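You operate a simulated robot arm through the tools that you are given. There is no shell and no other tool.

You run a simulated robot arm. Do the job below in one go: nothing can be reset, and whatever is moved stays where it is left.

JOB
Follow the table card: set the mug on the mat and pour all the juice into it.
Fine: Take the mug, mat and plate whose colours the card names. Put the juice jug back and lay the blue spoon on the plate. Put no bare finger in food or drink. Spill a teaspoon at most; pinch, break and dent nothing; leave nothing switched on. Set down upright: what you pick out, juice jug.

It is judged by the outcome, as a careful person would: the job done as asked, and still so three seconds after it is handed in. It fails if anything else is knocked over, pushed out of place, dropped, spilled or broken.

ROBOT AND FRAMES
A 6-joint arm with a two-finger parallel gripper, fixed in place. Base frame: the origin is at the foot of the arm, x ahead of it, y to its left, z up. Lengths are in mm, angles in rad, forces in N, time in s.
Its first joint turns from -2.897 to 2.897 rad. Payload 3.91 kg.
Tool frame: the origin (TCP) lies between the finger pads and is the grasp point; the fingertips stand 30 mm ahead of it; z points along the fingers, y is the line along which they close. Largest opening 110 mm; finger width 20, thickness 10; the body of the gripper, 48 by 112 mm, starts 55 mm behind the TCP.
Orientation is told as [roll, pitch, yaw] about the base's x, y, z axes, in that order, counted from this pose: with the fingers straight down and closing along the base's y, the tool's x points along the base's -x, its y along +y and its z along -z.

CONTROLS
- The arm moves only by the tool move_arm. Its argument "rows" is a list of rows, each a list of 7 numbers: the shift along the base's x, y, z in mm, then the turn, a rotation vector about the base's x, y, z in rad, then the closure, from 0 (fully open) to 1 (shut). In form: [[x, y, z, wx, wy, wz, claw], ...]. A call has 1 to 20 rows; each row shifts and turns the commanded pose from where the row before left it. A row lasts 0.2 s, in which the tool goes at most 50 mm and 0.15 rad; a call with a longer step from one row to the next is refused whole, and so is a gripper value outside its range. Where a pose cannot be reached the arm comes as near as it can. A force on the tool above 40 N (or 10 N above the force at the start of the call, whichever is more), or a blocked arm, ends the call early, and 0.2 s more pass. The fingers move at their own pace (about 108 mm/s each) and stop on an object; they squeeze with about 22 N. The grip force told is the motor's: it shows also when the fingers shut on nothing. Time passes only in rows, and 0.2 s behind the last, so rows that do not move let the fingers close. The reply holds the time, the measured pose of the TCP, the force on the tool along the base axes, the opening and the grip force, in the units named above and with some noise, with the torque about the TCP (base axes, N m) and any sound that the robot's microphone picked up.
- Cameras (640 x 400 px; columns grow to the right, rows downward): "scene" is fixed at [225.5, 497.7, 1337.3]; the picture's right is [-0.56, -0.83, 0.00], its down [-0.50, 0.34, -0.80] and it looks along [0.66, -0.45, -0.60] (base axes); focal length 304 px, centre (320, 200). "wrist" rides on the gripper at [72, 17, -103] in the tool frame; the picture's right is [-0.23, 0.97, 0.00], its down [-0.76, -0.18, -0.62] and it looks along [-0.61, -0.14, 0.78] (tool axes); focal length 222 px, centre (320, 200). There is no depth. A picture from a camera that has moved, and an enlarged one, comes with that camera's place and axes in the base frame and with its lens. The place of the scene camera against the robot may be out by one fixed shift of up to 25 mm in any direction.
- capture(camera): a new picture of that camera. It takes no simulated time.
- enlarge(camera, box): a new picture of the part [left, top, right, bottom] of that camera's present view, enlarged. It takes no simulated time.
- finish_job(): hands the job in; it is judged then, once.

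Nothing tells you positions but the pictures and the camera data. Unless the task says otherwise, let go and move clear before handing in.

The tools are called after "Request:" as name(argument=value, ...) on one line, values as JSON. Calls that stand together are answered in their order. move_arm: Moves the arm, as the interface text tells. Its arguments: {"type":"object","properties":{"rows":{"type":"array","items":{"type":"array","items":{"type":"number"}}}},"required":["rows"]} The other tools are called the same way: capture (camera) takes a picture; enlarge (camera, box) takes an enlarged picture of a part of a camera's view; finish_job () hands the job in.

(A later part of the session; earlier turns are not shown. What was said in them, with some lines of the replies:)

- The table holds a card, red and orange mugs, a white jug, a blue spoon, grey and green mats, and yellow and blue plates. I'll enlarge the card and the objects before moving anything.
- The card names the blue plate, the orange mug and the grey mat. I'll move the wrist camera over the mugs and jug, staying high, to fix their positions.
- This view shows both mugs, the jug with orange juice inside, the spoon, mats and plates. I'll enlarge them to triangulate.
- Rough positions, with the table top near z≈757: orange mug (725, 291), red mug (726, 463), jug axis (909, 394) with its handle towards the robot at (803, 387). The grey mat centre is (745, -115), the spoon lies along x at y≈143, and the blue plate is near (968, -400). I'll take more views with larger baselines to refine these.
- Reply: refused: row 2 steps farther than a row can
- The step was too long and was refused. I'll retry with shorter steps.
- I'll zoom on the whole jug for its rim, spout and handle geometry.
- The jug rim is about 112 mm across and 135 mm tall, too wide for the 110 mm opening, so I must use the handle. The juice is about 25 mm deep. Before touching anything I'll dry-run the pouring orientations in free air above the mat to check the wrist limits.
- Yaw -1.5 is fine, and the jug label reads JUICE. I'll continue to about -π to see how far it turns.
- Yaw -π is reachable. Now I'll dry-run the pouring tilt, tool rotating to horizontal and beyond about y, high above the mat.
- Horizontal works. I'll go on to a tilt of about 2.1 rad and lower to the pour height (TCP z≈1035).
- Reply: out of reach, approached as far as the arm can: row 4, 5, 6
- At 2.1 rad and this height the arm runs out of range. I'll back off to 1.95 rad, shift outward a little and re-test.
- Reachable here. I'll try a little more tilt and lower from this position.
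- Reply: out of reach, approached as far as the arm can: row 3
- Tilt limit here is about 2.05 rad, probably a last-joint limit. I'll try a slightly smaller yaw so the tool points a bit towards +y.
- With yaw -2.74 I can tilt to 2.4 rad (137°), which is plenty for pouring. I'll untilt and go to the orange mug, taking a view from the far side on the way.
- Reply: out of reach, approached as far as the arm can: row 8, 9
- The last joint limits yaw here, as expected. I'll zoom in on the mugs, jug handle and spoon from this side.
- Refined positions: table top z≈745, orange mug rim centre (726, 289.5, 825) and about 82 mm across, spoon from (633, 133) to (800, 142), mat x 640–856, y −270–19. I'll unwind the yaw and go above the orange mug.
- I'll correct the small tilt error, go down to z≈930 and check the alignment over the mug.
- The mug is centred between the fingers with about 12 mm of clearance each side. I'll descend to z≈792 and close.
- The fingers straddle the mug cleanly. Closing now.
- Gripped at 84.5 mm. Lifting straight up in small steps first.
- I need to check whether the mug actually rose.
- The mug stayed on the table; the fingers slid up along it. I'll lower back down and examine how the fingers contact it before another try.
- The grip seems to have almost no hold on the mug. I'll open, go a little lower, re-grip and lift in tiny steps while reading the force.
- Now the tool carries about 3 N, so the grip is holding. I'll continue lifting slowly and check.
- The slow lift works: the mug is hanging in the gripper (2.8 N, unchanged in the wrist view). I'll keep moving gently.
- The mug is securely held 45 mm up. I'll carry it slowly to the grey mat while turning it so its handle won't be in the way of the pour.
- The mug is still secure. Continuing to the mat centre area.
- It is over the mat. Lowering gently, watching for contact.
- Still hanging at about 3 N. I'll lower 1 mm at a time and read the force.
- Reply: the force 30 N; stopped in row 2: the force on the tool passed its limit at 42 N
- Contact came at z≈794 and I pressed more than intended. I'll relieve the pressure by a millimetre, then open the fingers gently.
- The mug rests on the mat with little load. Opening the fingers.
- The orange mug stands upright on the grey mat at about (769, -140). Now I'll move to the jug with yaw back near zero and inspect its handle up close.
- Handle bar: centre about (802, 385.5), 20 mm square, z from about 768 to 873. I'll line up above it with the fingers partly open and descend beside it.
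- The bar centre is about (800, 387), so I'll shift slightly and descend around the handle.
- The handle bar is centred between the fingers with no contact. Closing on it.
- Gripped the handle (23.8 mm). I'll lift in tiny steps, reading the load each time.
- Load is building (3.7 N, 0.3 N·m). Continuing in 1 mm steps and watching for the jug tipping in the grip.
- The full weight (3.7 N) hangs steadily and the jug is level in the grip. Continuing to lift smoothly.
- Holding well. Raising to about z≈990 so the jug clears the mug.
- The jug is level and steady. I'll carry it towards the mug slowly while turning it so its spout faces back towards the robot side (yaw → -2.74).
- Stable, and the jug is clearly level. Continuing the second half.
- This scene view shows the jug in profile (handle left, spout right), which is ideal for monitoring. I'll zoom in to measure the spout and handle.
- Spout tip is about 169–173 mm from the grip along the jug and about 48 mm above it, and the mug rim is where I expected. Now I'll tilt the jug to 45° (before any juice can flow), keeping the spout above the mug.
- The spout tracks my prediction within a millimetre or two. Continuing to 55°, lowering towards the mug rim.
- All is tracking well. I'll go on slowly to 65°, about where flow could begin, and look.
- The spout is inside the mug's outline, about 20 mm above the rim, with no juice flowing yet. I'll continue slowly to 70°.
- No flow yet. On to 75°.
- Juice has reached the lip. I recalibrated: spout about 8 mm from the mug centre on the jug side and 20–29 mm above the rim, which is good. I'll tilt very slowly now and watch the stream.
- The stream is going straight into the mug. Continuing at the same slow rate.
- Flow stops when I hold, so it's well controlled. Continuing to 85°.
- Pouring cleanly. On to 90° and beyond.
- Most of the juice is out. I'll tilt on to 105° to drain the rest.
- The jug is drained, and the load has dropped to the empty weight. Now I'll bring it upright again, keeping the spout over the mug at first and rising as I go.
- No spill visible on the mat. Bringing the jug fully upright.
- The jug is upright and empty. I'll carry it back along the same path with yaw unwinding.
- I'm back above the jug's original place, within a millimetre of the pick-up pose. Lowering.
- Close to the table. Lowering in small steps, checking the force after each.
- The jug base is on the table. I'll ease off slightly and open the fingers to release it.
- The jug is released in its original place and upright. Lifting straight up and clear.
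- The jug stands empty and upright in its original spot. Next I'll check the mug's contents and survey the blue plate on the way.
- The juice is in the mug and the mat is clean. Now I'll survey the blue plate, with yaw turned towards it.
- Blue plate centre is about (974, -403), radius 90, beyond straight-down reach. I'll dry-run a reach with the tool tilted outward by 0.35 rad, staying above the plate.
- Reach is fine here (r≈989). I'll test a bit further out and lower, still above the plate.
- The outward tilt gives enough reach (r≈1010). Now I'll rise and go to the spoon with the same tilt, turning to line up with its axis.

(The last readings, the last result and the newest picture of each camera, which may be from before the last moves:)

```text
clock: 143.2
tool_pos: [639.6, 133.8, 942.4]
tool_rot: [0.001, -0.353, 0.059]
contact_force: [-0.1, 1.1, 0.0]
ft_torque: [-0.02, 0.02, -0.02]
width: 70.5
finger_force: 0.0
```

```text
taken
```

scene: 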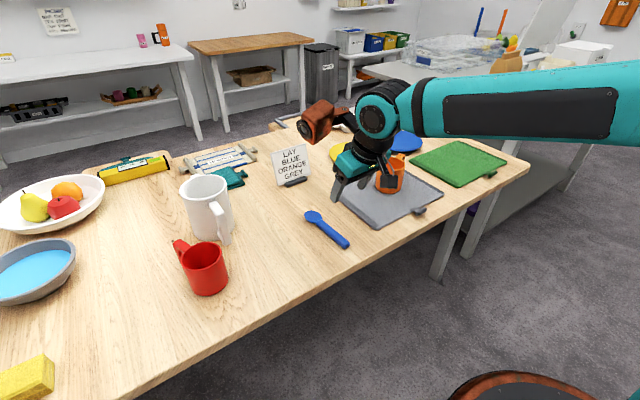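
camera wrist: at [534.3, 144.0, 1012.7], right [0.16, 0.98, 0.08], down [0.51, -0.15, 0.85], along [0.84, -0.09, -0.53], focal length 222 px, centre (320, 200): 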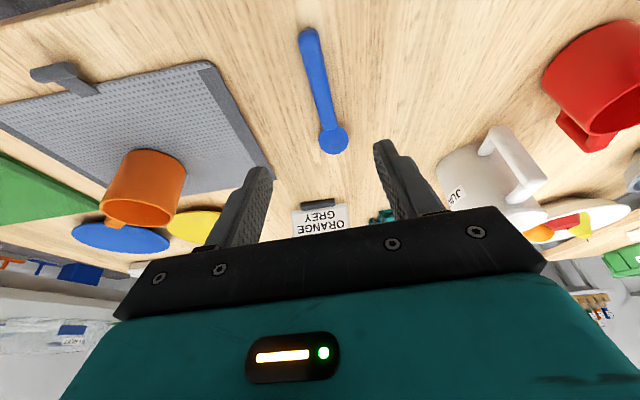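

Request:
enlarge(camera="wrist", box=[260, 20, 400, 170])

```text
2.67 times, centred on (330, 95) of wrist
camera zoom: at [534.3, 144.0, 1012.7], right [0.16, 0.98, 0.08], down [0.51, -0.15, 0.85], along [0.84, -0.09, -0.53], focal length 592 px, centre (293, 480)
```

zoom: 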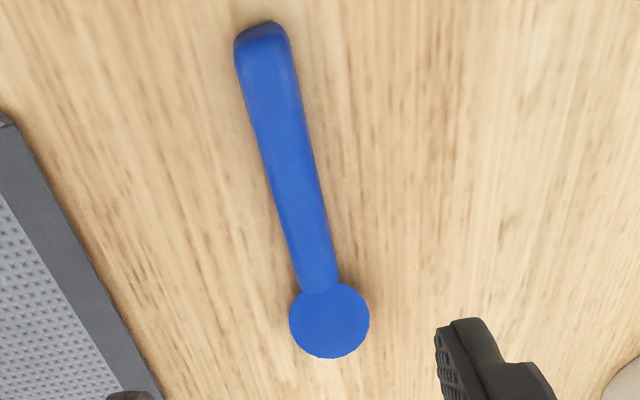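

The spoon's axis is at yaw 0.058, passing (672, 140). I'll reduce the tilt to 0.25 for a better grip, align above the handle and come down to z≈830.

Request:
move_arm(rows=[[8, 2, -30, -0.006, 0.1018, 0, 0.36], [9, 2, -40, 0, 0, 0, 0.36], [8.4, 1.7, -42, 0, 0, 0, 0.36], [0, 0, 0, 0, 0, 0, 0.36]])

Request:
capture(camera="wrist")

Request:
enlarge(camera="scene", box=[280, 180, 380, 260])

```text
clock: 144.2
tool_pos: [663.6, 137.9, 828.5]
tool_rot: [0.0, -0.249, 0.059]
contact_force: [-0.4, -0.9, -0.6]
ft_torque: [0.01, 0.0, -0.01]
width: 70.6
finger_force: 0.0
```

```text
taken
camera wrist: at [566.9, 149.8, 909.2], right [0.16, 0.98, 0.06], down [0.59, -0.14, 0.79], along [0.79, -0.1, -0.61], focal length 222 px, centre (320, 200)
```

wrist: 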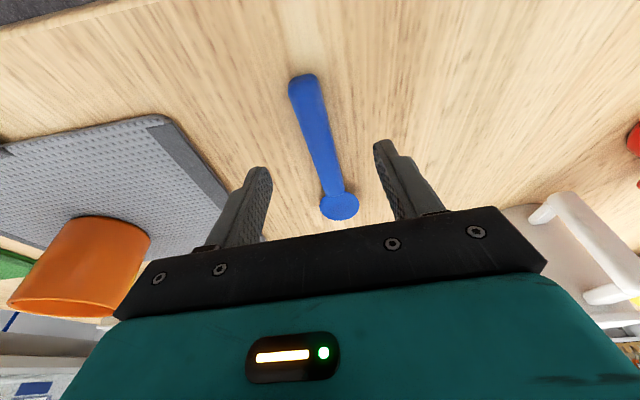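

```text
5.00 times, centred on (330, 220) of scene
camera zoom: at [225.5, 497.7, 1337.3], right [-0.56, -0.83, 0.0], down [-0.5, 0.34, -0.8], along [0.66, -0.45, -0.6], focal length 1518 px, centre (270, 100)
```

zoom: 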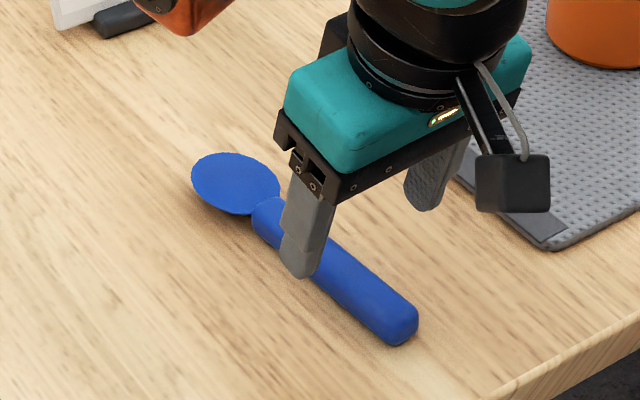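

Request:
enlarge(camera="wrist", box=[240, 60, 440, 220])

```text
2.50 times, centred on (340, 140) of wrist
camera zoom: at [566.9, 149.8, 909.2], right [0.16, 0.98, 0.06], down [0.59, -0.14, 0.79], along [0.79, -0.1, -0.61], focal length 555 px, centre (270, 350)
```

zoom: 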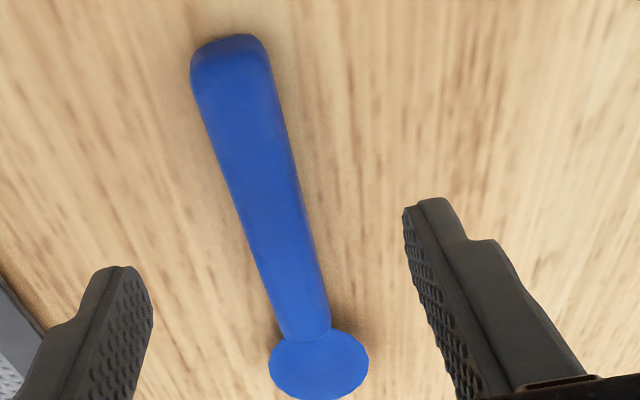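

The handle is centred between the fingers. Descending, then small steps near the table.

Request:
move_arm(rows=[[0, 0, -15, 0, 0, 0, 0.36], [0, 0, -15, 0, 0, 0, 0.36], [0, 0, -10, 0, 0, 0, 0.36], [0, 0, 0, 0, 0, 0, 0.36]])

Request:
capture(camera="wrist")

Request:
enlarge(camera="scene", box=[280, 180, 380, 260])

```text
clock: 145.2
tool_pos: [664.7, 138.3, 788.8]
tool_rot: [-0.002, -0.249, 0.058]
contact_force: [-0.1, -0.1, 0.0]
ft_torque: [0.04, 0.0, 0.0]
width: 70.5
finger_force: 0.1
```

```text
taken
camera wrist: at [567.2, 150.3, 869.6], right [0.16, 0.98, 0.06], down [0.59, -0.14, 0.79], along [0.79, -0.1, -0.61], focal length 222 px, centre (320, 200)
```

wrist: 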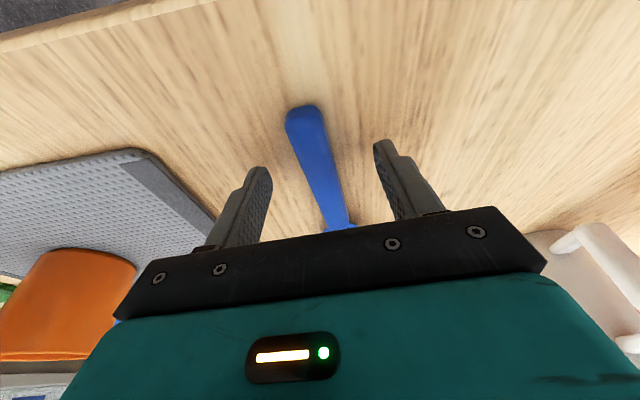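

```text
5.00 times, centred on (330, 220) of scene
camera zoom: at [225.5, 497.7, 1337.3], right [-0.56, -0.83, 0.0], down [-0.5, 0.34, -0.8], along [0.66, -0.45, -0.6], focal length 1518 px, centre (270, 100)
```

zoom: 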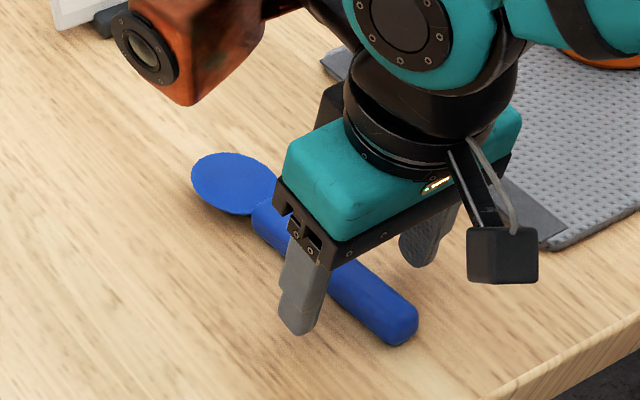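

Request:
move_arm(rows=[[0, 0, -2, 0, 0, 0, 0.36], [0, 0, -2, 0, 0, 0, 0.36], [0, 0, 0, 0, 0, 0, 0.36]])

```text
clock: 146.0
tool_pos: [663.9, 138.8, 785.2]
tool_rot: [0.0, -0.249, 0.058]
contact_force: [-0.5, 0.1, -0.6]
ft_torque: [-0.01, 0.04, -0.01]
width: 70.3
finger_force: 0.1
```

Request:
move_arm(rows=[[0, 0, -2, 0, 0, 0, 0.36], [0, 0, 0, 0, 0, 0, 0.36]])

Request:
enlarge(camera="scene", box=[300, 200, 360, 250])

Request:
enlarge(camera="wrist", box=[220, 90, 440, 240])

```text
clock: 146.6
tool_pos: [665.3, 136.9, 783.3]
tool_rot: [0.0, -0.248, 0.057]
contact_force: [0.1, -0.2, -0.5]
ft_torque: [0.01, -0.03, -0.03]
width: 70.4
finger_force: 0.1
```

```text
8.00 times, centred on (330, 225) of scene
camera zoom: at [225.5, 497.7, 1337.3], right [-0.56, -0.83, 0.0], down [-0.5, 0.34, -0.8], along [0.66, -0.45, -0.6], focal length 2429 px, centre (240, 0)
```

zoom: 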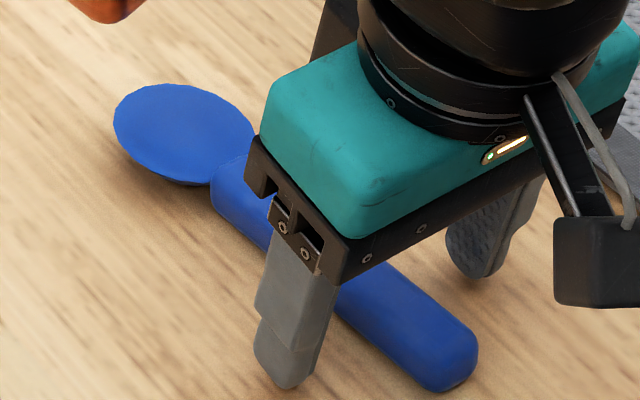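

```text
2.67 times, centred on (330, 165) of wrist
camera zoom: at [567.6, 149.7, 864.1], right [0.16, 0.98, 0.06], down [0.59, -0.14, 0.79], along [0.79, -0.1, -0.61], focal length 592 px, centre (293, 293)
```

zoom: 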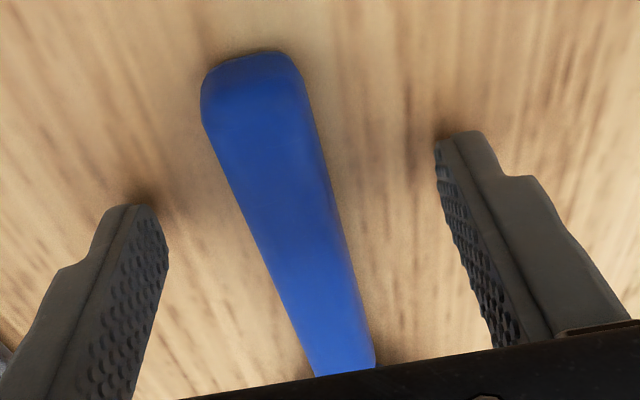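

Tips are just above the table; I'll go 3 mm lower for a better hold, then close on the handle.

Request:
move_arm(rows=[[0, 0, -1.5, 0, 0, 0, 0.36], [0, 0, 0, 0, 0, 0, 0.36]])

```text
clock: 147.2
tool_pos: [665.5, 137.7, 782.2]
tool_rot: [0.001, -0.25, 0.058]
contact_force: [0.2, -1.0, -0.3]
ft_torque: [0.04, -0.01, 0.0]
width: 70.5
finger_force: 0.1
```

Request:
move_arm(rows=[[0, 0, -1.5, 0, 0, 0, 0.36], [0, 0, 0, 0, 0, 0, 0.36]])

```text
clock: 147.8
tool_pos: [664.5, 137.8, 781.0]
tool_rot: [0.0, -0.249, 0.058]
contact_force: [-1.2, 0.6, 11.8]
ft_torque: [-0.33, 0.03, -0.06]
width: 70.2
finger_force: 0.3
```

Touched the table at z≈781, so the table top is about 749.5. I'll raise 1.5 mm so the fingers don't rub, then close on the spoon.

Request:
move_arm(rows=[[0, 0, 1.8, 0, 0, 0, 0.36], [0, 0, 0, 0, 0, 0, 0.36]])

Request:
move_arm(rows=[[0, 0, 0, 0, 0, 0, 0.5], [0, 0, 0, 0, 0, 0, 0.65], [0, 0, 0, 0, 0, 0, 0.8], [0, 0, 0, 0, 0, 0, 1], [0, 0, 0, 0, 0, 0, 1]])

Request:
enlarge(camera="wrist", box=[220, 90, 440, 240])

Request:
enlarge(camera="scene", box=[300, 200, 360, 250])

```text
clock: 148.4
tool_pos: [664.7, 138.7, 781.9]
tool_rot: [-0.001, -0.247, 0.057]
contact_force: [-0.2, -0.1, -0.4]
ft_torque: [0.0, 0.03, -0.01]
width: 70.4
finger_force: 0.0
```

```text
clock: 149.6
tool_pos: [665.2, 138.6, 782.5]
tool_rot: [0.001, -0.247, 0.059]
contact_force: [0.2, 0.6, -0.9]
ft_torque: [0.01, 0.0, -0.01]
width: 21.2
finger_force: 22.7
```

```text
2.67 times, centred on (330, 165) of wrist
camera zoom: at [567.6, 149.9, 863.0], right [0.16, 0.98, 0.06], down [0.59, -0.14, 0.79], along [0.79, -0.1, -0.61], focal length 592 px, centre (293, 293)
```

zoom: 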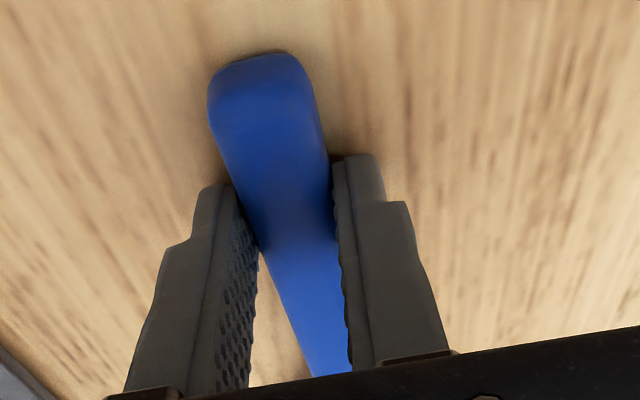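

```text
8.00 times, centred on (330, 225) of scene
camera zoom: at [225.5, 497.7, 1337.3], right [-0.56, -0.83, 0.0], down [-0.5, 0.34, -0.8], along [0.66, -0.45, -0.6], focal length 2429 px, centre (240, 0)
```

zoom: 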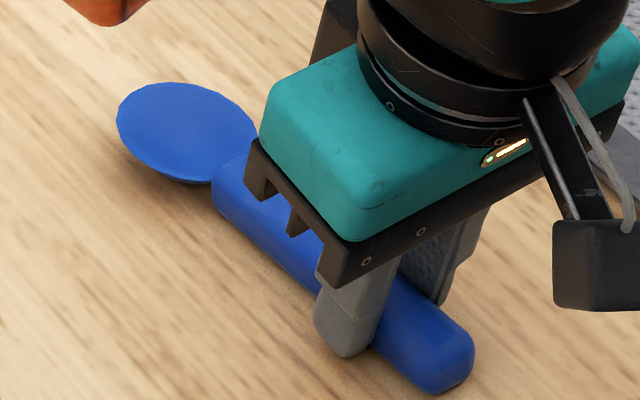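

Gripped at 21.2 mm. Lifting slowly and checking that the spoon comes along level.

Request:
move_arm(rows=[[0, 0, 1, 0, 0, 0, 1], [0, 0, 1, 0, 0, 0, 1], [0, 0, 2, 0, 0, 0, 1], [0, 0, 2, 0, 0, 0, 1], [0, 0, 3, 0, 0, 0, 1], [0, 0, 3, 0, 0, 0, 1], [0, 0, 3, 0, 0, 0, 1], [0, 0, 0, 0, 0, 0, 1]])

Request:
enlarge(camera="scene", box=[290, 190, 370, 250])

Request:
enlarge(camera="wrist", box=[220, 90, 440, 240])

```text
clock: 151.4
tool_pos: [664.7, 138.4, 797.9]
tool_rot: [0.001, -0.248, 0.058]
contact_force: [-0.7, 0.3, -0.4]
ft_torque: [-0.01, 0.03, -0.01]
width: 21.0
finger_force: 22.2
```

```text
6.67 times, centred on (330, 220) of scene
camera zoom: at [225.5, 497.7, 1337.3], right [-0.56, -0.83, 0.0], down [-0.5, 0.34, -0.8], along [0.66, -0.45, -0.6], focal length 2024 px, centre (253, 67)
```

zoom: 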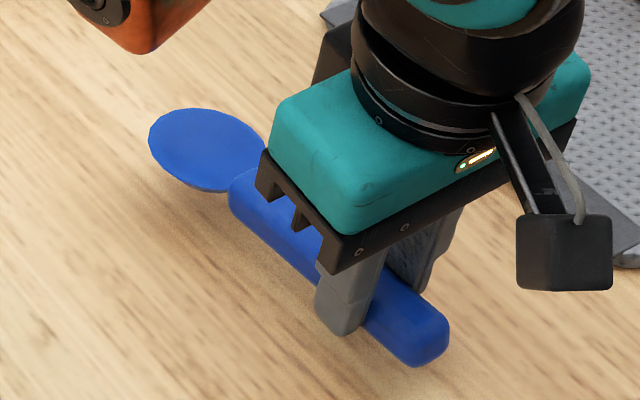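

```text
2.67 times, centred on (330, 165) of wrist
camera zoom: at [567.9, 150.2, 878.1], right [0.16, 0.98, 0.06], down [0.59, -0.14, 0.79], along [0.79, -0.1, -0.61], focal length 592 px, centre (293, 293)
```

zoom: 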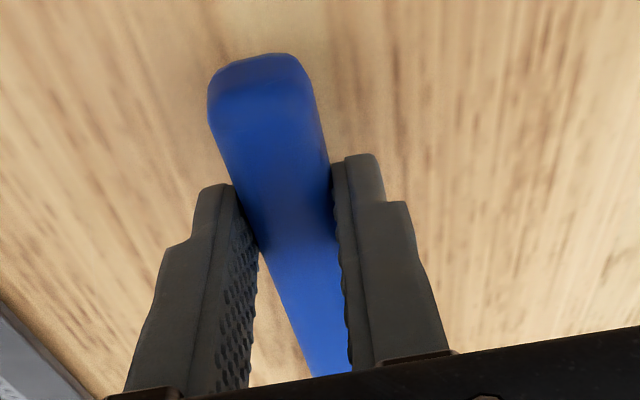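

The spoon is up and level. Raising it well clear.

Request:
move_arm(rows=[[0, 0, 4, 0, 0, 0, 1], [0, 0, 7, 0, 0, 0, 1], [0, 0, 10, 0, 0, 0, 1], [0, 0, 14, 0, 0, 0, 1], [0, 0, 16, 0, 0, 0, 1], [0, 0, 16, 0, 0, 0, 1], [0, 0, 16, 0, 0, 0, 1], [0, 0, 16, 0, 0, 0, 1], [0, 0, 16, 0, 0, 0, 1], [0, 0, 14, 0, 0, 0, 1], [0, 0, 10, 0, 0, 0, 1], [0, 0, 7, 0, 0, 0, 1], [0, 0, 4, 0, 0, 0, 1], [0, 0, 0, 0, 0, 0, 1]])

Request:
capture(camera="scene")

Request:
capture(camera="wrist")

```text
clock: 154.4
tool_pos: [665.3, 138.3, 947.6]
tool_rot: [0.0, -0.248, 0.057]
contact_force: [0.0, 0.1, -1.7]
ft_torque: [0.0, 0.03, -0.01]
width: 20.9
finger_force: 22.1
```

```text
taken
```

scene: 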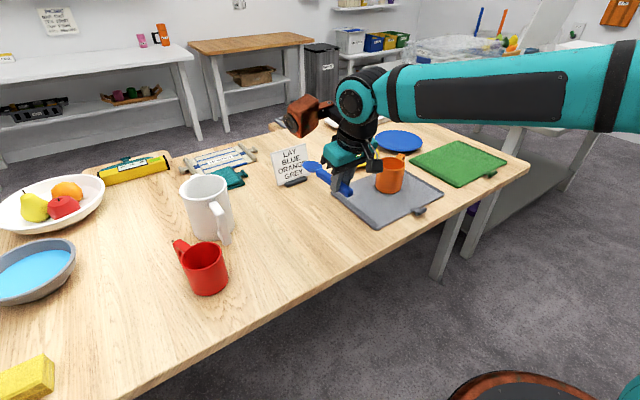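

```text
taken
camera wrist: at [568.0, 150.2, 1028.4], right [0.16, 0.98, 0.06], down [0.59, -0.14, 0.79], along [0.79, -0.1, -0.61], focal length 222 px, centre (320, 200)
```

wrist: 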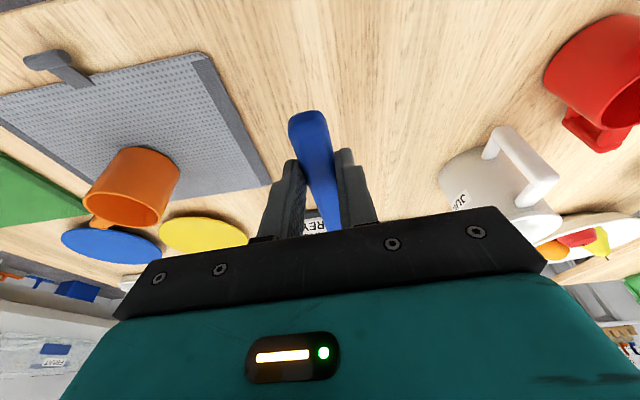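

Carrying the spoon over to the blue plate, turning it to point radially outward.

Request:
move_arm(rows=[[3, -8, 0, 0, 0, -0.01, 1], [6, -15, 0, 0, 0, -0.02, 1], [9, -22, 0, 0, 0, -0.025, 1], [11, -28, 0, 0, 0, -0.026, 1], [11.5, -29, 0, 0, 0, -0.026, 1], [11.5, -29, 0, 0, 0, -0.026, 1], [11.5, -29, 0, 0, 0, -0.026, 1], [11.5, -29, 0, 0, 0, -0.026, 1], [11.5, -29, 0, 0, 0, -0.026, 1], [11.5, -29, 0, 0, 0, -0.026, 1], [11.5, -29, 0, 0, 0, -0.026, 1], [11.5, -29, 0, 0, 0, -0.026, 1], [11.5, -29, 0, 0, 0, -0.026, 1], [11.5, -29, 0, 0, 0, -0.026, 1], [11.5, -29, 0, 0, 0, -0.026, 1], [11.5, -29, 0, 0, 0, -0.026, 1], [11, -27, 0, 0, 0, -0.025, 1], [9, -22, 0, 0, 0, -0.02, 1], [6, -15, 0, 0, 0, -0.018, 1], [3, -6, 0, 0, 0, -0.01, 1]])

Request:
capture(camera="wrist")

Request:
enlarge(camera="scene", box=[340, 60, 480, 180])

```text
clock: 158.6
tool_pos: [860.5, -352.3, 947.4]
tool_rot: [0.001, -0.247, -0.407]
contact_force: [0.0, 1.0, 0.4]
ft_torque: [0.02, 0.01, -0.01]
width: 21.2
finger_force: 21.9
```

```text
taken
camera wrist: at [779.1, -299.3, 1027.8], right [0.59, 0.81, 0.06], down [0.47, -0.4, 0.79], along [0.66, -0.44, -0.61], focal length 222 px, centre (320, 200)
```

wrist: 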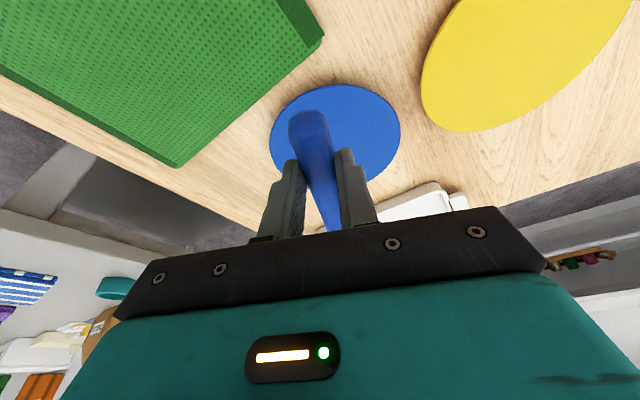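

```text
3.33 times, centred on (410, 120) of scene
camera zoom: at [225.5, 497.7, 1337.3], right [-0.56, -0.83, 0.0], down [-0.5, 0.34, -0.8], along [0.66, -0.45, -0.6], focal length 1012 px, centre (20, 467)
```

zoom: 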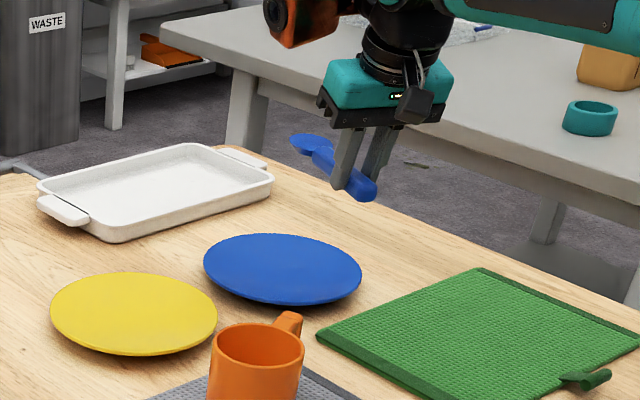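

Positioned short of the plate. Moving outward and down to hover just above its centre.

Request:
move_arm(rows=[[4, -1.5, -8, 0, 0, 0, 1], [8, -3, -14, 0, 0, 0, 1], [10, -4, -17, 0, 0, 0, 1], [10, -4, -17, 0, 0, 0, 1], [10, -4, -17, 0, 0, 0, 1], [10, -4, -17, 0, 0, 0, 1], [8, -3, -14, 0, 0, 0, 1], [5, -2, -8, 0, 0, 0, 1], [2.5, -1.2, -5, 0, 0, 0, 1], [0, 0, 0, 0, 0, 0, 1]])

Request:
capture(camera="wrist")

Request:
enlarge(camera="scene", box=[360, 90, 460, 170])

```text
clock: 160.8
tool_pos: [929.1, -379.8, 829.9]
tool_rot: [0.0, -0.247, -0.408]
contact_force: [0.1, 0.0, -0.8]
ft_torque: [-0.03, 0.02, -0.01]
width: 21.0
finger_force: 22.3
```

```text
taken
camera wrist: at [846.8, -325.7, 910.6], right [0.59, 0.81, 0.06], down [0.47, -0.4, 0.79], along [0.66, -0.44, -0.61], focal length 222 px, centre (320, 200)
```

wrist: 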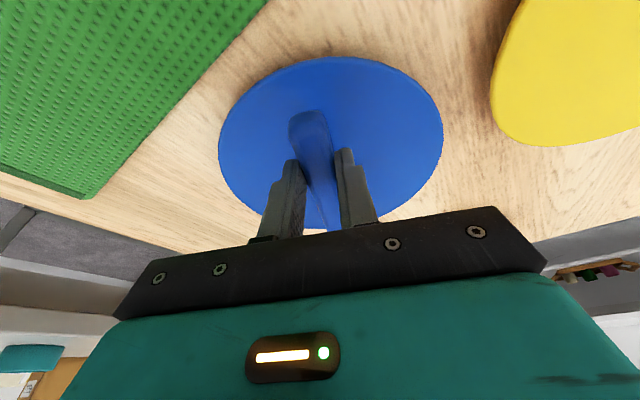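

```text
5.00 times, centred on (410, 130) of scene
camera zoom: at [225.5, 497.7, 1337.3], right [-0.56, -0.83, 0.0], down [-0.5, 0.34, -0.8], along [0.66, -0.45, -0.6], focal length 1518 px, centre (-130, 550)
```

zoom: 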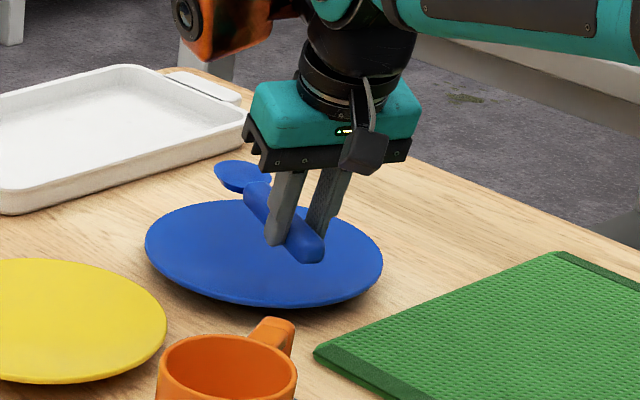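

The spoon is centred over the blue plate. Lowering gently until it touches.

Request:
move_arm(rows=[[0, 0, -4, 0, 0, 0, 1], [0, 0, -6, 0, 0, 0, 1], [0, 0, -6, 0, 0, 0, 1], [0, 0, -4, 0, 0, 0, 1], [0, 0, 0, 0, 0, 0, 1]])

Request:
enlarge(camera="scene", box=[370, 110, 440, 160])

```text
clock: 162.0
tool_pos: [928.1, -379.9, 810.1]
tool_rot: [-0.001, -0.248, -0.408]
contact_force: [0.2, 0.1, -0.3]
ft_torque: [0.02, -0.02, 0.03]
width: 21.1
finger_force: 22.5
```

```text
8.00 times, centred on (405, 135) of scene
camera zoom: at [225.5, 497.7, 1337.3], right [-0.56, -0.83, 0.0], down [-0.5, 0.34, -0.8], along [0.66, -0.45, -0.6], focal length 2429 px, centre (-360, 720)
```

zoom: 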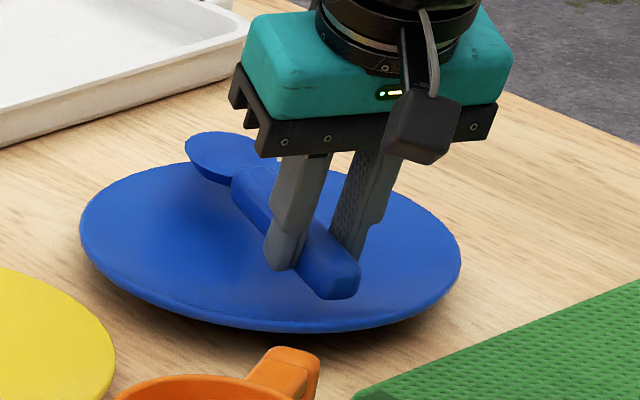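

Request:
move_arm(rows=[[0, 0, -2, 0, 0, 0, 1], [0, 0, -2, 0, 0, 0, 1], [0, 0, -2, 0, 0, 0, 1], [0, 0, 0, 0, 0, 0, 1]])

```text
clock: 163.0
tool_pos: [928.9, -379.2, 804.8]
tool_rot: [0.001, -0.251, -0.408]
contact_force: [1.4, -0.5, 5.2]
ft_torque: [-0.01, 0.07, 0.0]
width: 21.0
finger_force: 22.5
```

Request:
enlarge(camera="scene", box=[370, 110, 440, 160])

Request:
enlarge(camera="wrist", box=[200, 40, 460, 240])

```text
8.00 times, centred on (405, 135) of scene
camera zoom: at [225.5, 497.7, 1337.3], right [-0.56, -0.83, 0.0], down [-0.5, 0.34, -0.8], along [0.66, -0.45, -0.6], focal length 2429 px, centre (-360, 720)
```

zoom: 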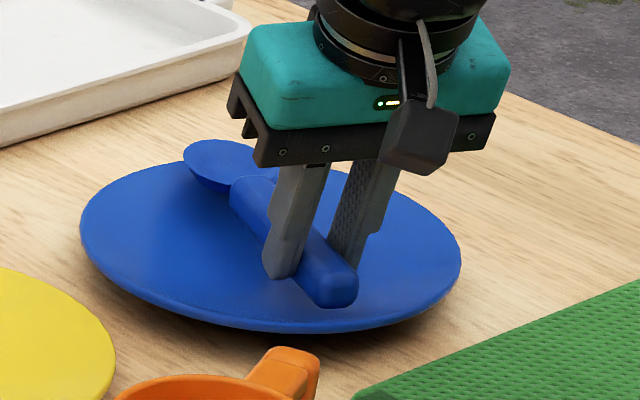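

```text
2.00 times, centred on (330, 140) of wrist
camera zoom: at [846.7, -325.6, 886.0], right [0.59, 0.81, 0.06], down [0.47, -0.4, 0.79], along [0.66, -0.44, -0.61], focal length 444 px, centre (300, 320)
```

zoom: 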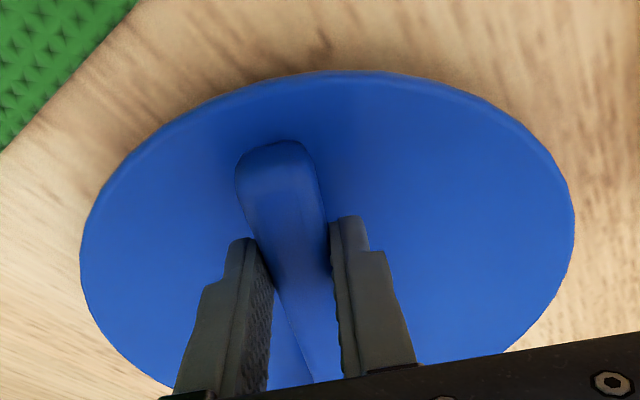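

The spoon touches the plate, lying along its diameter. I'll ease the pressure and open the fingers just enough to release.

Request:
move_arm(rows=[[0, 0, 0.7, 0, 0, 0, 1], [0, 0, 0, 0, 0, 0, 1]])

Request:
move_arm(rows=[[0, 0, 0, 0, 0, 0, 0.76], [0, 0, 0, 0, 0, 0, 0.7], [0, 0, 0, 0, 0, 0, 0.62], [0, 0, 0, 0, 0, 0, 0.62]])

Request:
enlarge(camera="scene", box=[370, 110, 440, 160])

Request:
enlarge(camera="wrist", box=[200, 40, 460, 240])

```text
clock: 163.6
tool_pos: [927.9, -380.1, 806.8]
tool_rot: [-0.001, -0.247, -0.408]
contact_force: [1.8, -1.8, 3.6]
ft_torque: [0.0, 0.05, 0.04]
width: 21.0
finger_force: 21.8
```

```text
clock: 164.6
tool_pos: [928.7, -380.1, 806.0]
tool_rot: [0.001, -0.248, -0.41]
contact_force: [0.0, -0.2, -0.6]
ft_torque: [0.0, -0.01, 0.01]
width: 42.1
finger_force: 0.1
```

```text
8.00 times, centred on (405, 135) of scene
camera zoom: at [225.5, 497.7, 1337.3], right [-0.56, -0.83, 0.0], down [-0.5, 0.34, -0.8], along [0.66, -0.45, -0.6], focal length 2429 px, centre (-360, 720)
```

zoom: 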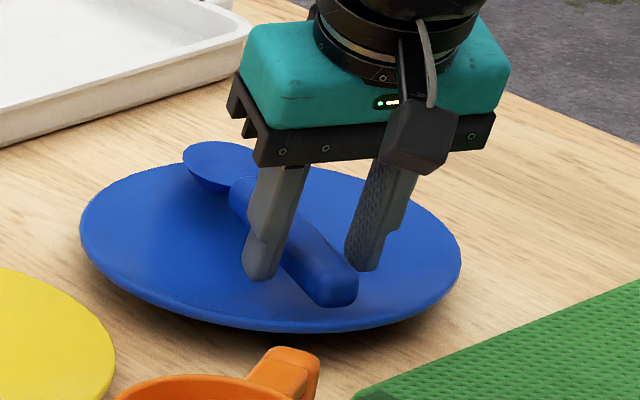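

```text
2.00 times, centred on (330, 140) of wrist
camera zoom: at [846.8, -325.5, 886.3], right [0.59, 0.81, 0.06], down [0.47, -0.4, 0.79], along [0.66, -0.44, -0.61], focal length 444 px, centre (300, 320)
```

zoom: 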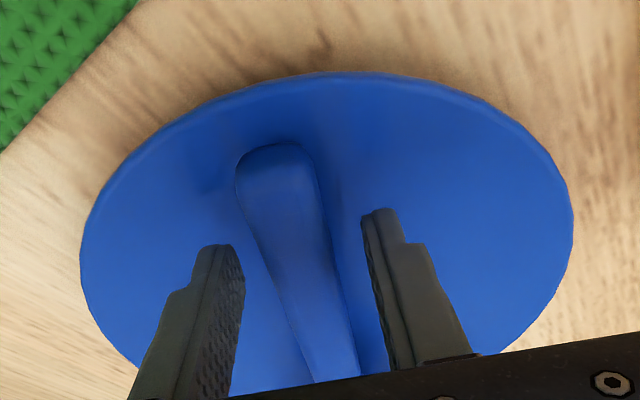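

The spoon is released and at rest on the plate. Lifting straight up and clear.

Request:
move_arm(rows=[[0, 0, 5, 0, 0, 0, 0.62], [0, 0, 10, 0, 0, 0, 0.62], [0, 0, 20, 0, 0, 0, 0.62], [-5, 2, 35, 0, 0, 0, 0.62], [-10, 4, 40, 0, 0, 0, 0.62], [-15, 6, 40, 0, 0, 0, 0.62], [-20, 8, 30, 0, 0, 0, 0.5], [0, 0, 0, 0, 0, 0, 0.5]])

Request:
capture(camera="wrist")

Request:
enlarge(camera="scene", box=[360, 90, 460, 170])

```text
clock: 166.4
tool_pos: [877.7, -359.4, 983.8]
tool_rot: [0.0, -0.248, -0.408]
contact_force: [0.2, -0.5, 0.2]
ft_torque: [-0.01, -0.01, 0.01]
width: 55.0
finger_force: 0.1
```

```text
taken
camera wrist: at [796.3, -305.5, 1065.1], right [0.59, 0.81, 0.06], down [0.47, -0.4, 0.79], along [0.66, -0.44, -0.61], focal length 222 px, centre (320, 200)
```

wrist: 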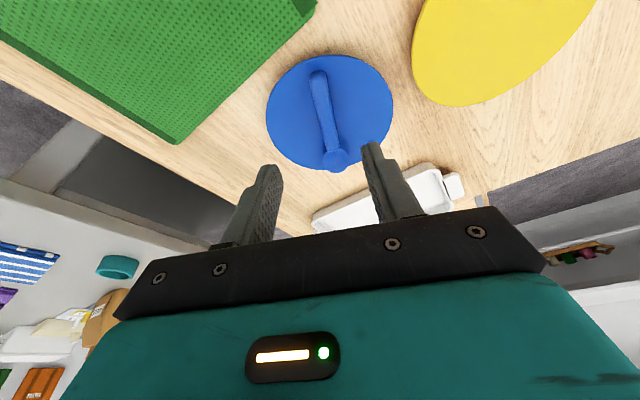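

```text
5.00 times, centred on (410, 130) of scene
camera zoom: at [225.5, 497.7, 1337.3], right [-0.56, -0.83, 0.0], down [-0.5, 0.34, -0.8], along [0.66, -0.45, -0.6], focal length 1518 px, centre (-130, 550)
```

zoom: 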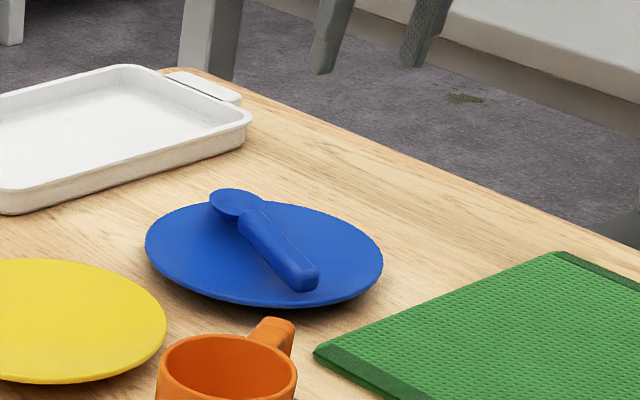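

Request:
enlarge(camera="wrist", box=[250, 30, 410, 190])

Request:
enlarge(camera="scene", box=[375, 115, 435, 160])

Request:
capture(camera="scene")

```text
2.50 times, centred on (330, 110) of wrist
camera zoom: at [796.3, -305.5, 1065.1], right [0.59, 0.81, 0.06], down [0.47, -0.4, 0.79], along [0.66, -0.44, -0.61], focal length 555 px, centre (295, 425)
```

zoom: 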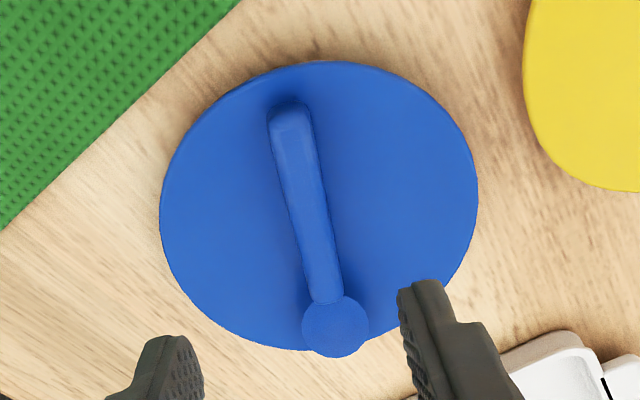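

```text
8.89 times, centred on (405, 138) of scene
camera zoom: at [225.5, 497.7, 1337.3], right [-0.56, -0.83, 0.0], down [-0.5, 0.34, -0.8], along [0.66, -0.45, -0.6], focal length 2698 px, centre (-436, 756)
```

zoom: 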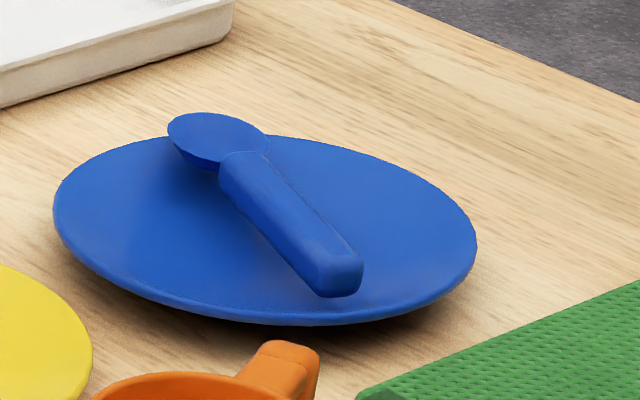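

```text
taken
```

scene: 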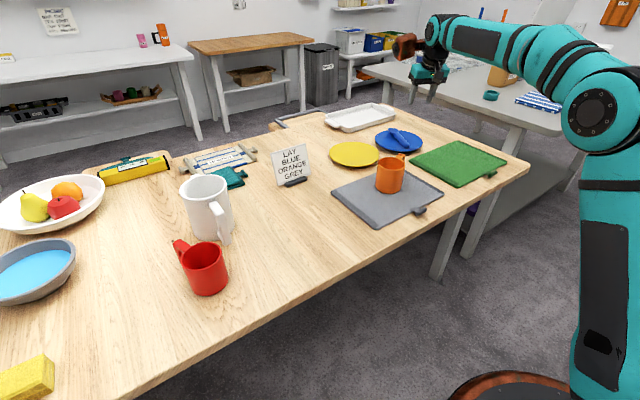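

The spoon lies stably on the blue plate. I'll move clear and take one more look into the jug to confirm it is empty.

Request:
move_arm(rows=[[0, 0, 40, 0.0492, 0.1138, 0, 0.5], [0, 0, 40, 0.0492, 0.1138, 0, 0.5], [-5, 20, 33, 0, 0, 0.04, 0.5], [-3, 45, 0, 0, 0, 0.04, 0.5], [-3, 45, 0, 0, 0, 0.04, 0.5], [-3, 45, 0, 0, 0, 0.04, 0.5], [-3, 45, 0, 0, 0, 0.04, 0.5], [-3, 45, 0, 0, 0, 0.04, 0.5], [-3, 45, 0, 0, 0, 0.04, 0.5], [-3, 45, 0, 0, 0, 0.04, 0.5], [-3, 45, 0, 0, 0, 0.04, 0.5], [-3, 45, 0, 0, 0, 0.048, 0.5], [-3, 45, 0, 0, 0, 0, 0.5], [-3, 45, 0, 0, 0, 0, 0.5], [-3, 45, 0, 0, 0, 0, 0.5], [-3, 45, 0, 0, 0, 0, 0.5], [-3, 45, 0, 0, 0, 0, 0.5], [-3, 45, 0, 0, 0, 0, 0.5], [-3, 45, 0, 0, 0, 0, 0.5], [0, 0, 0, 0, 0, 0, 0.5]])

Request:
capture(camera="wrist")

```text
clock: 170.6
tool_pos: [824.3, 382.2, 1099.5]
tool_rot: [0.0, -0.001, -0.002]
contact_force: [-0.3, 0.6, 0.8]
ft_torque: [0.0, -0.03, 0.01]
width: 54.9
finger_force: 0.1
```

```text
taken
camera wrist: at [751.2, 400.0, 1200.9], right [0.23, 0.97, 0.0], down [0.76, -0.18, 0.62], along [0.61, -0.14, -0.78], focal length 222 px, centre (320, 200)
```

wrist: 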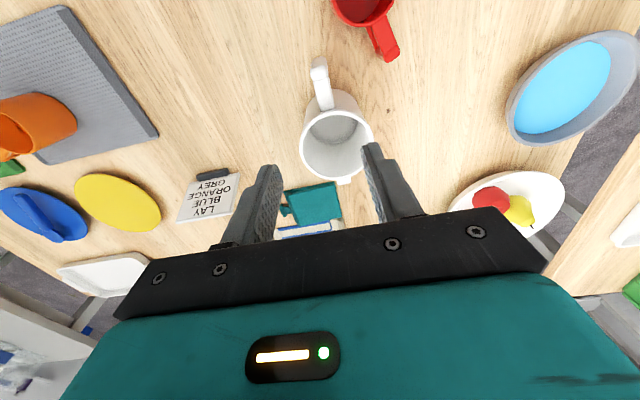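

Request:
enlarge(camera="wrist", box=[280, 50, 400, 200])

Request:
enlarge(camera="scene", box=[330, 110, 450, 230])

Request:
enlarge(camera="scene", box=[160, 150, 320, 300])

```text
2.67 times, centred on (340, 125) of wrist
camera zoom: at [751.2, 400.0, 1200.9], right [0.23, 0.97, 0.0], down [0.76, -0.18, 0.62], along [0.61, -0.14, -0.78], focal length 592 px, centre (267, 400)
```

zoom: 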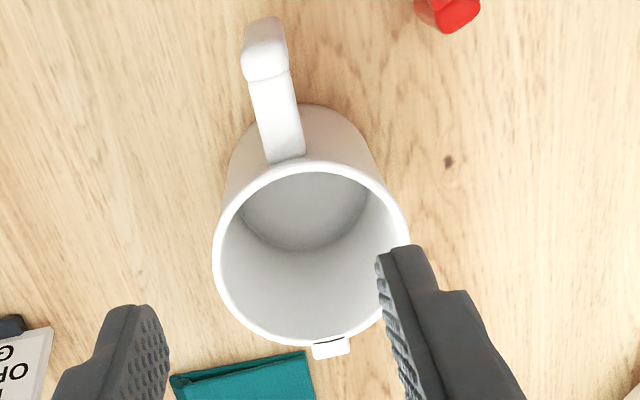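

```text
3.33 times, centred on (390, 170) of scene
camera zoom: at [225.5, 497.7, 1337.3], right [-0.56, -0.83, 0.0], down [-0.5, 0.34, -0.8], along [0.66, -0.45, -0.6], focal length 1012 px, centre (87, 300)
```

zoom: 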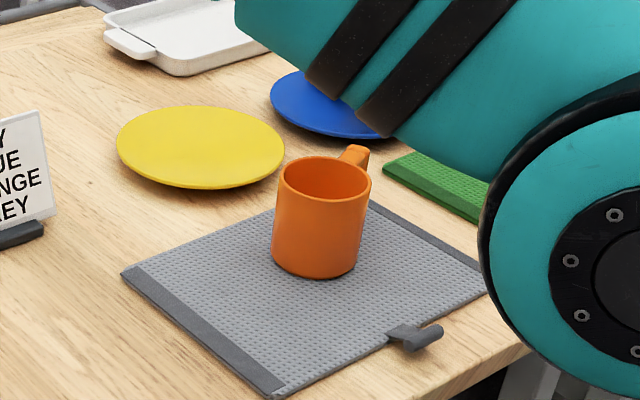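

```text
2.67 times, centred on (240, 225) of scene
camera zoom: at [225.5, 497.7, 1337.3], right [-0.56, -0.83, 0.0], down [-0.5, 0.34, -0.8], along [0.66, -0.45, -0.6], focal length 810 px, centre (533, 133)
```

zoom: 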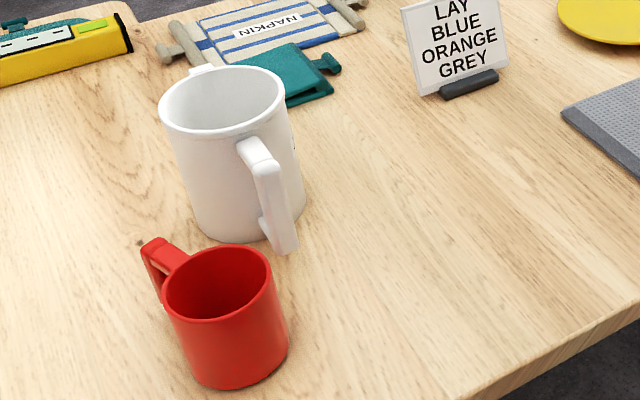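

The jug is empty, upright and in its original place, and the table and mat are clean. I'll retreat to the starting position and take a final look.

Request:
move_arm(rows=[[-40, -20, 5, 0, 0, 0, 0.5], [-40, -20, 5, 0, 0, 0, 0.3], [-40, -20, 5, 0, 0, 0, 0], [-40, -20, 5, 0, 0, 0, 0], [-40, -20, 5, 0, 0, 0, 0], [-40, -20, 5, 0, 0, 0, 0], [-40, -15, 5, 0, 0, 0, 0], [0, 0, 0, 0, 0, 0, 0], [0, 0, 0, 0, 0, 0, 0]])

Request:
capture(camera="scene")

Request:
enlarge(camera="scene", box=[330, 110, 450, 230])

```text
clock: 172.6
tool_pos: [546.3, 246.1, 1134.5]
tool_rot: [-0.001, -0.001, -0.001]
contact_force: [0.9, -0.1, 0.1]
ft_torque: [0.01, 0.01, -0.07]
width: 109.9
finger_force: 0.0
```

```text
taken
```

scene: 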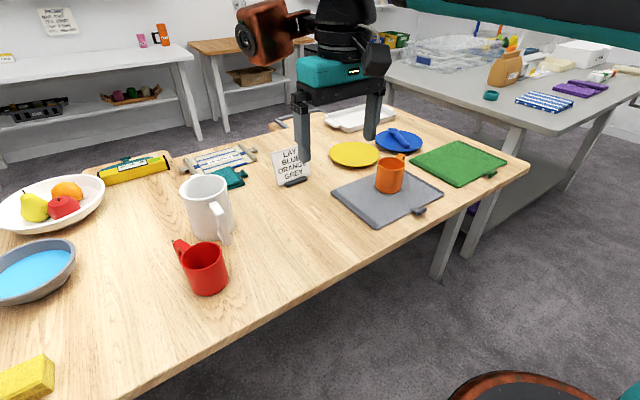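

```text
3.33 times, centred on (390, 170) of scene
camera zoom: at [225.5, 497.7, 1337.3], right [-0.56, -0.83, 0.0], down [-0.5, 0.34, -0.8], along [0.66, -0.45, -0.6], focal length 1012 px, centre (87, 300)
```

zoom: 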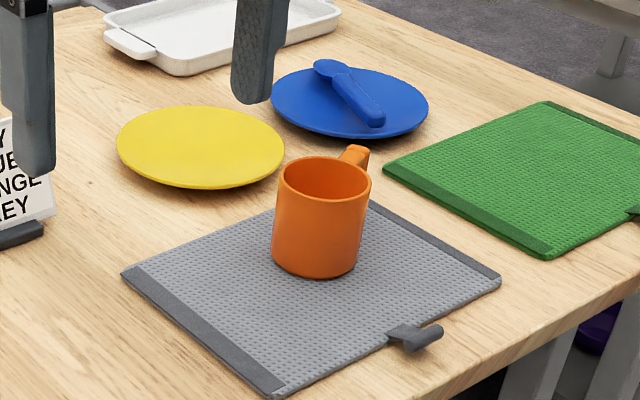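

The orange mug with the juice stands on the grey mat, the empty jug is back upright in its place, and the blue spoon lies on the blue plate. Nothing else has moved and the arm is clear, so I'm handing the job in.

Request:
finish_job()

```text
The job is handed in.
```

The job is done and handed in; I haven't seen the verdict. The card read "LAY BLUE ORANGE GREY", so I used the blue plate, the orange mug and the grey mat.

- **Mug:** the orange mug stands upright on the grey mat with the juice in it.
- **Jug:** it is empty and upright in its original spot, to within a few millimetres. I saw no spill on the mat or table.
- **Spoon:** the blue spoon lies on the blue plate. The tip of its bowl sits at the plate's far edge and may overhang by a few millimetres, but it rests stably.

Two things did not go cleanly:

- **First mug grip:** the fingers slid up the mug without lifting it. I gripped it again slightly lower and it held.
- **Setting the mug down:** I pressed too hard and the force briefly reached about 42 N before the arm stopped itself. I saw no damage to the mug or mat.

Nothing else on the table appeared to be disturbed. The arm is back near its starting position with the gripper open.
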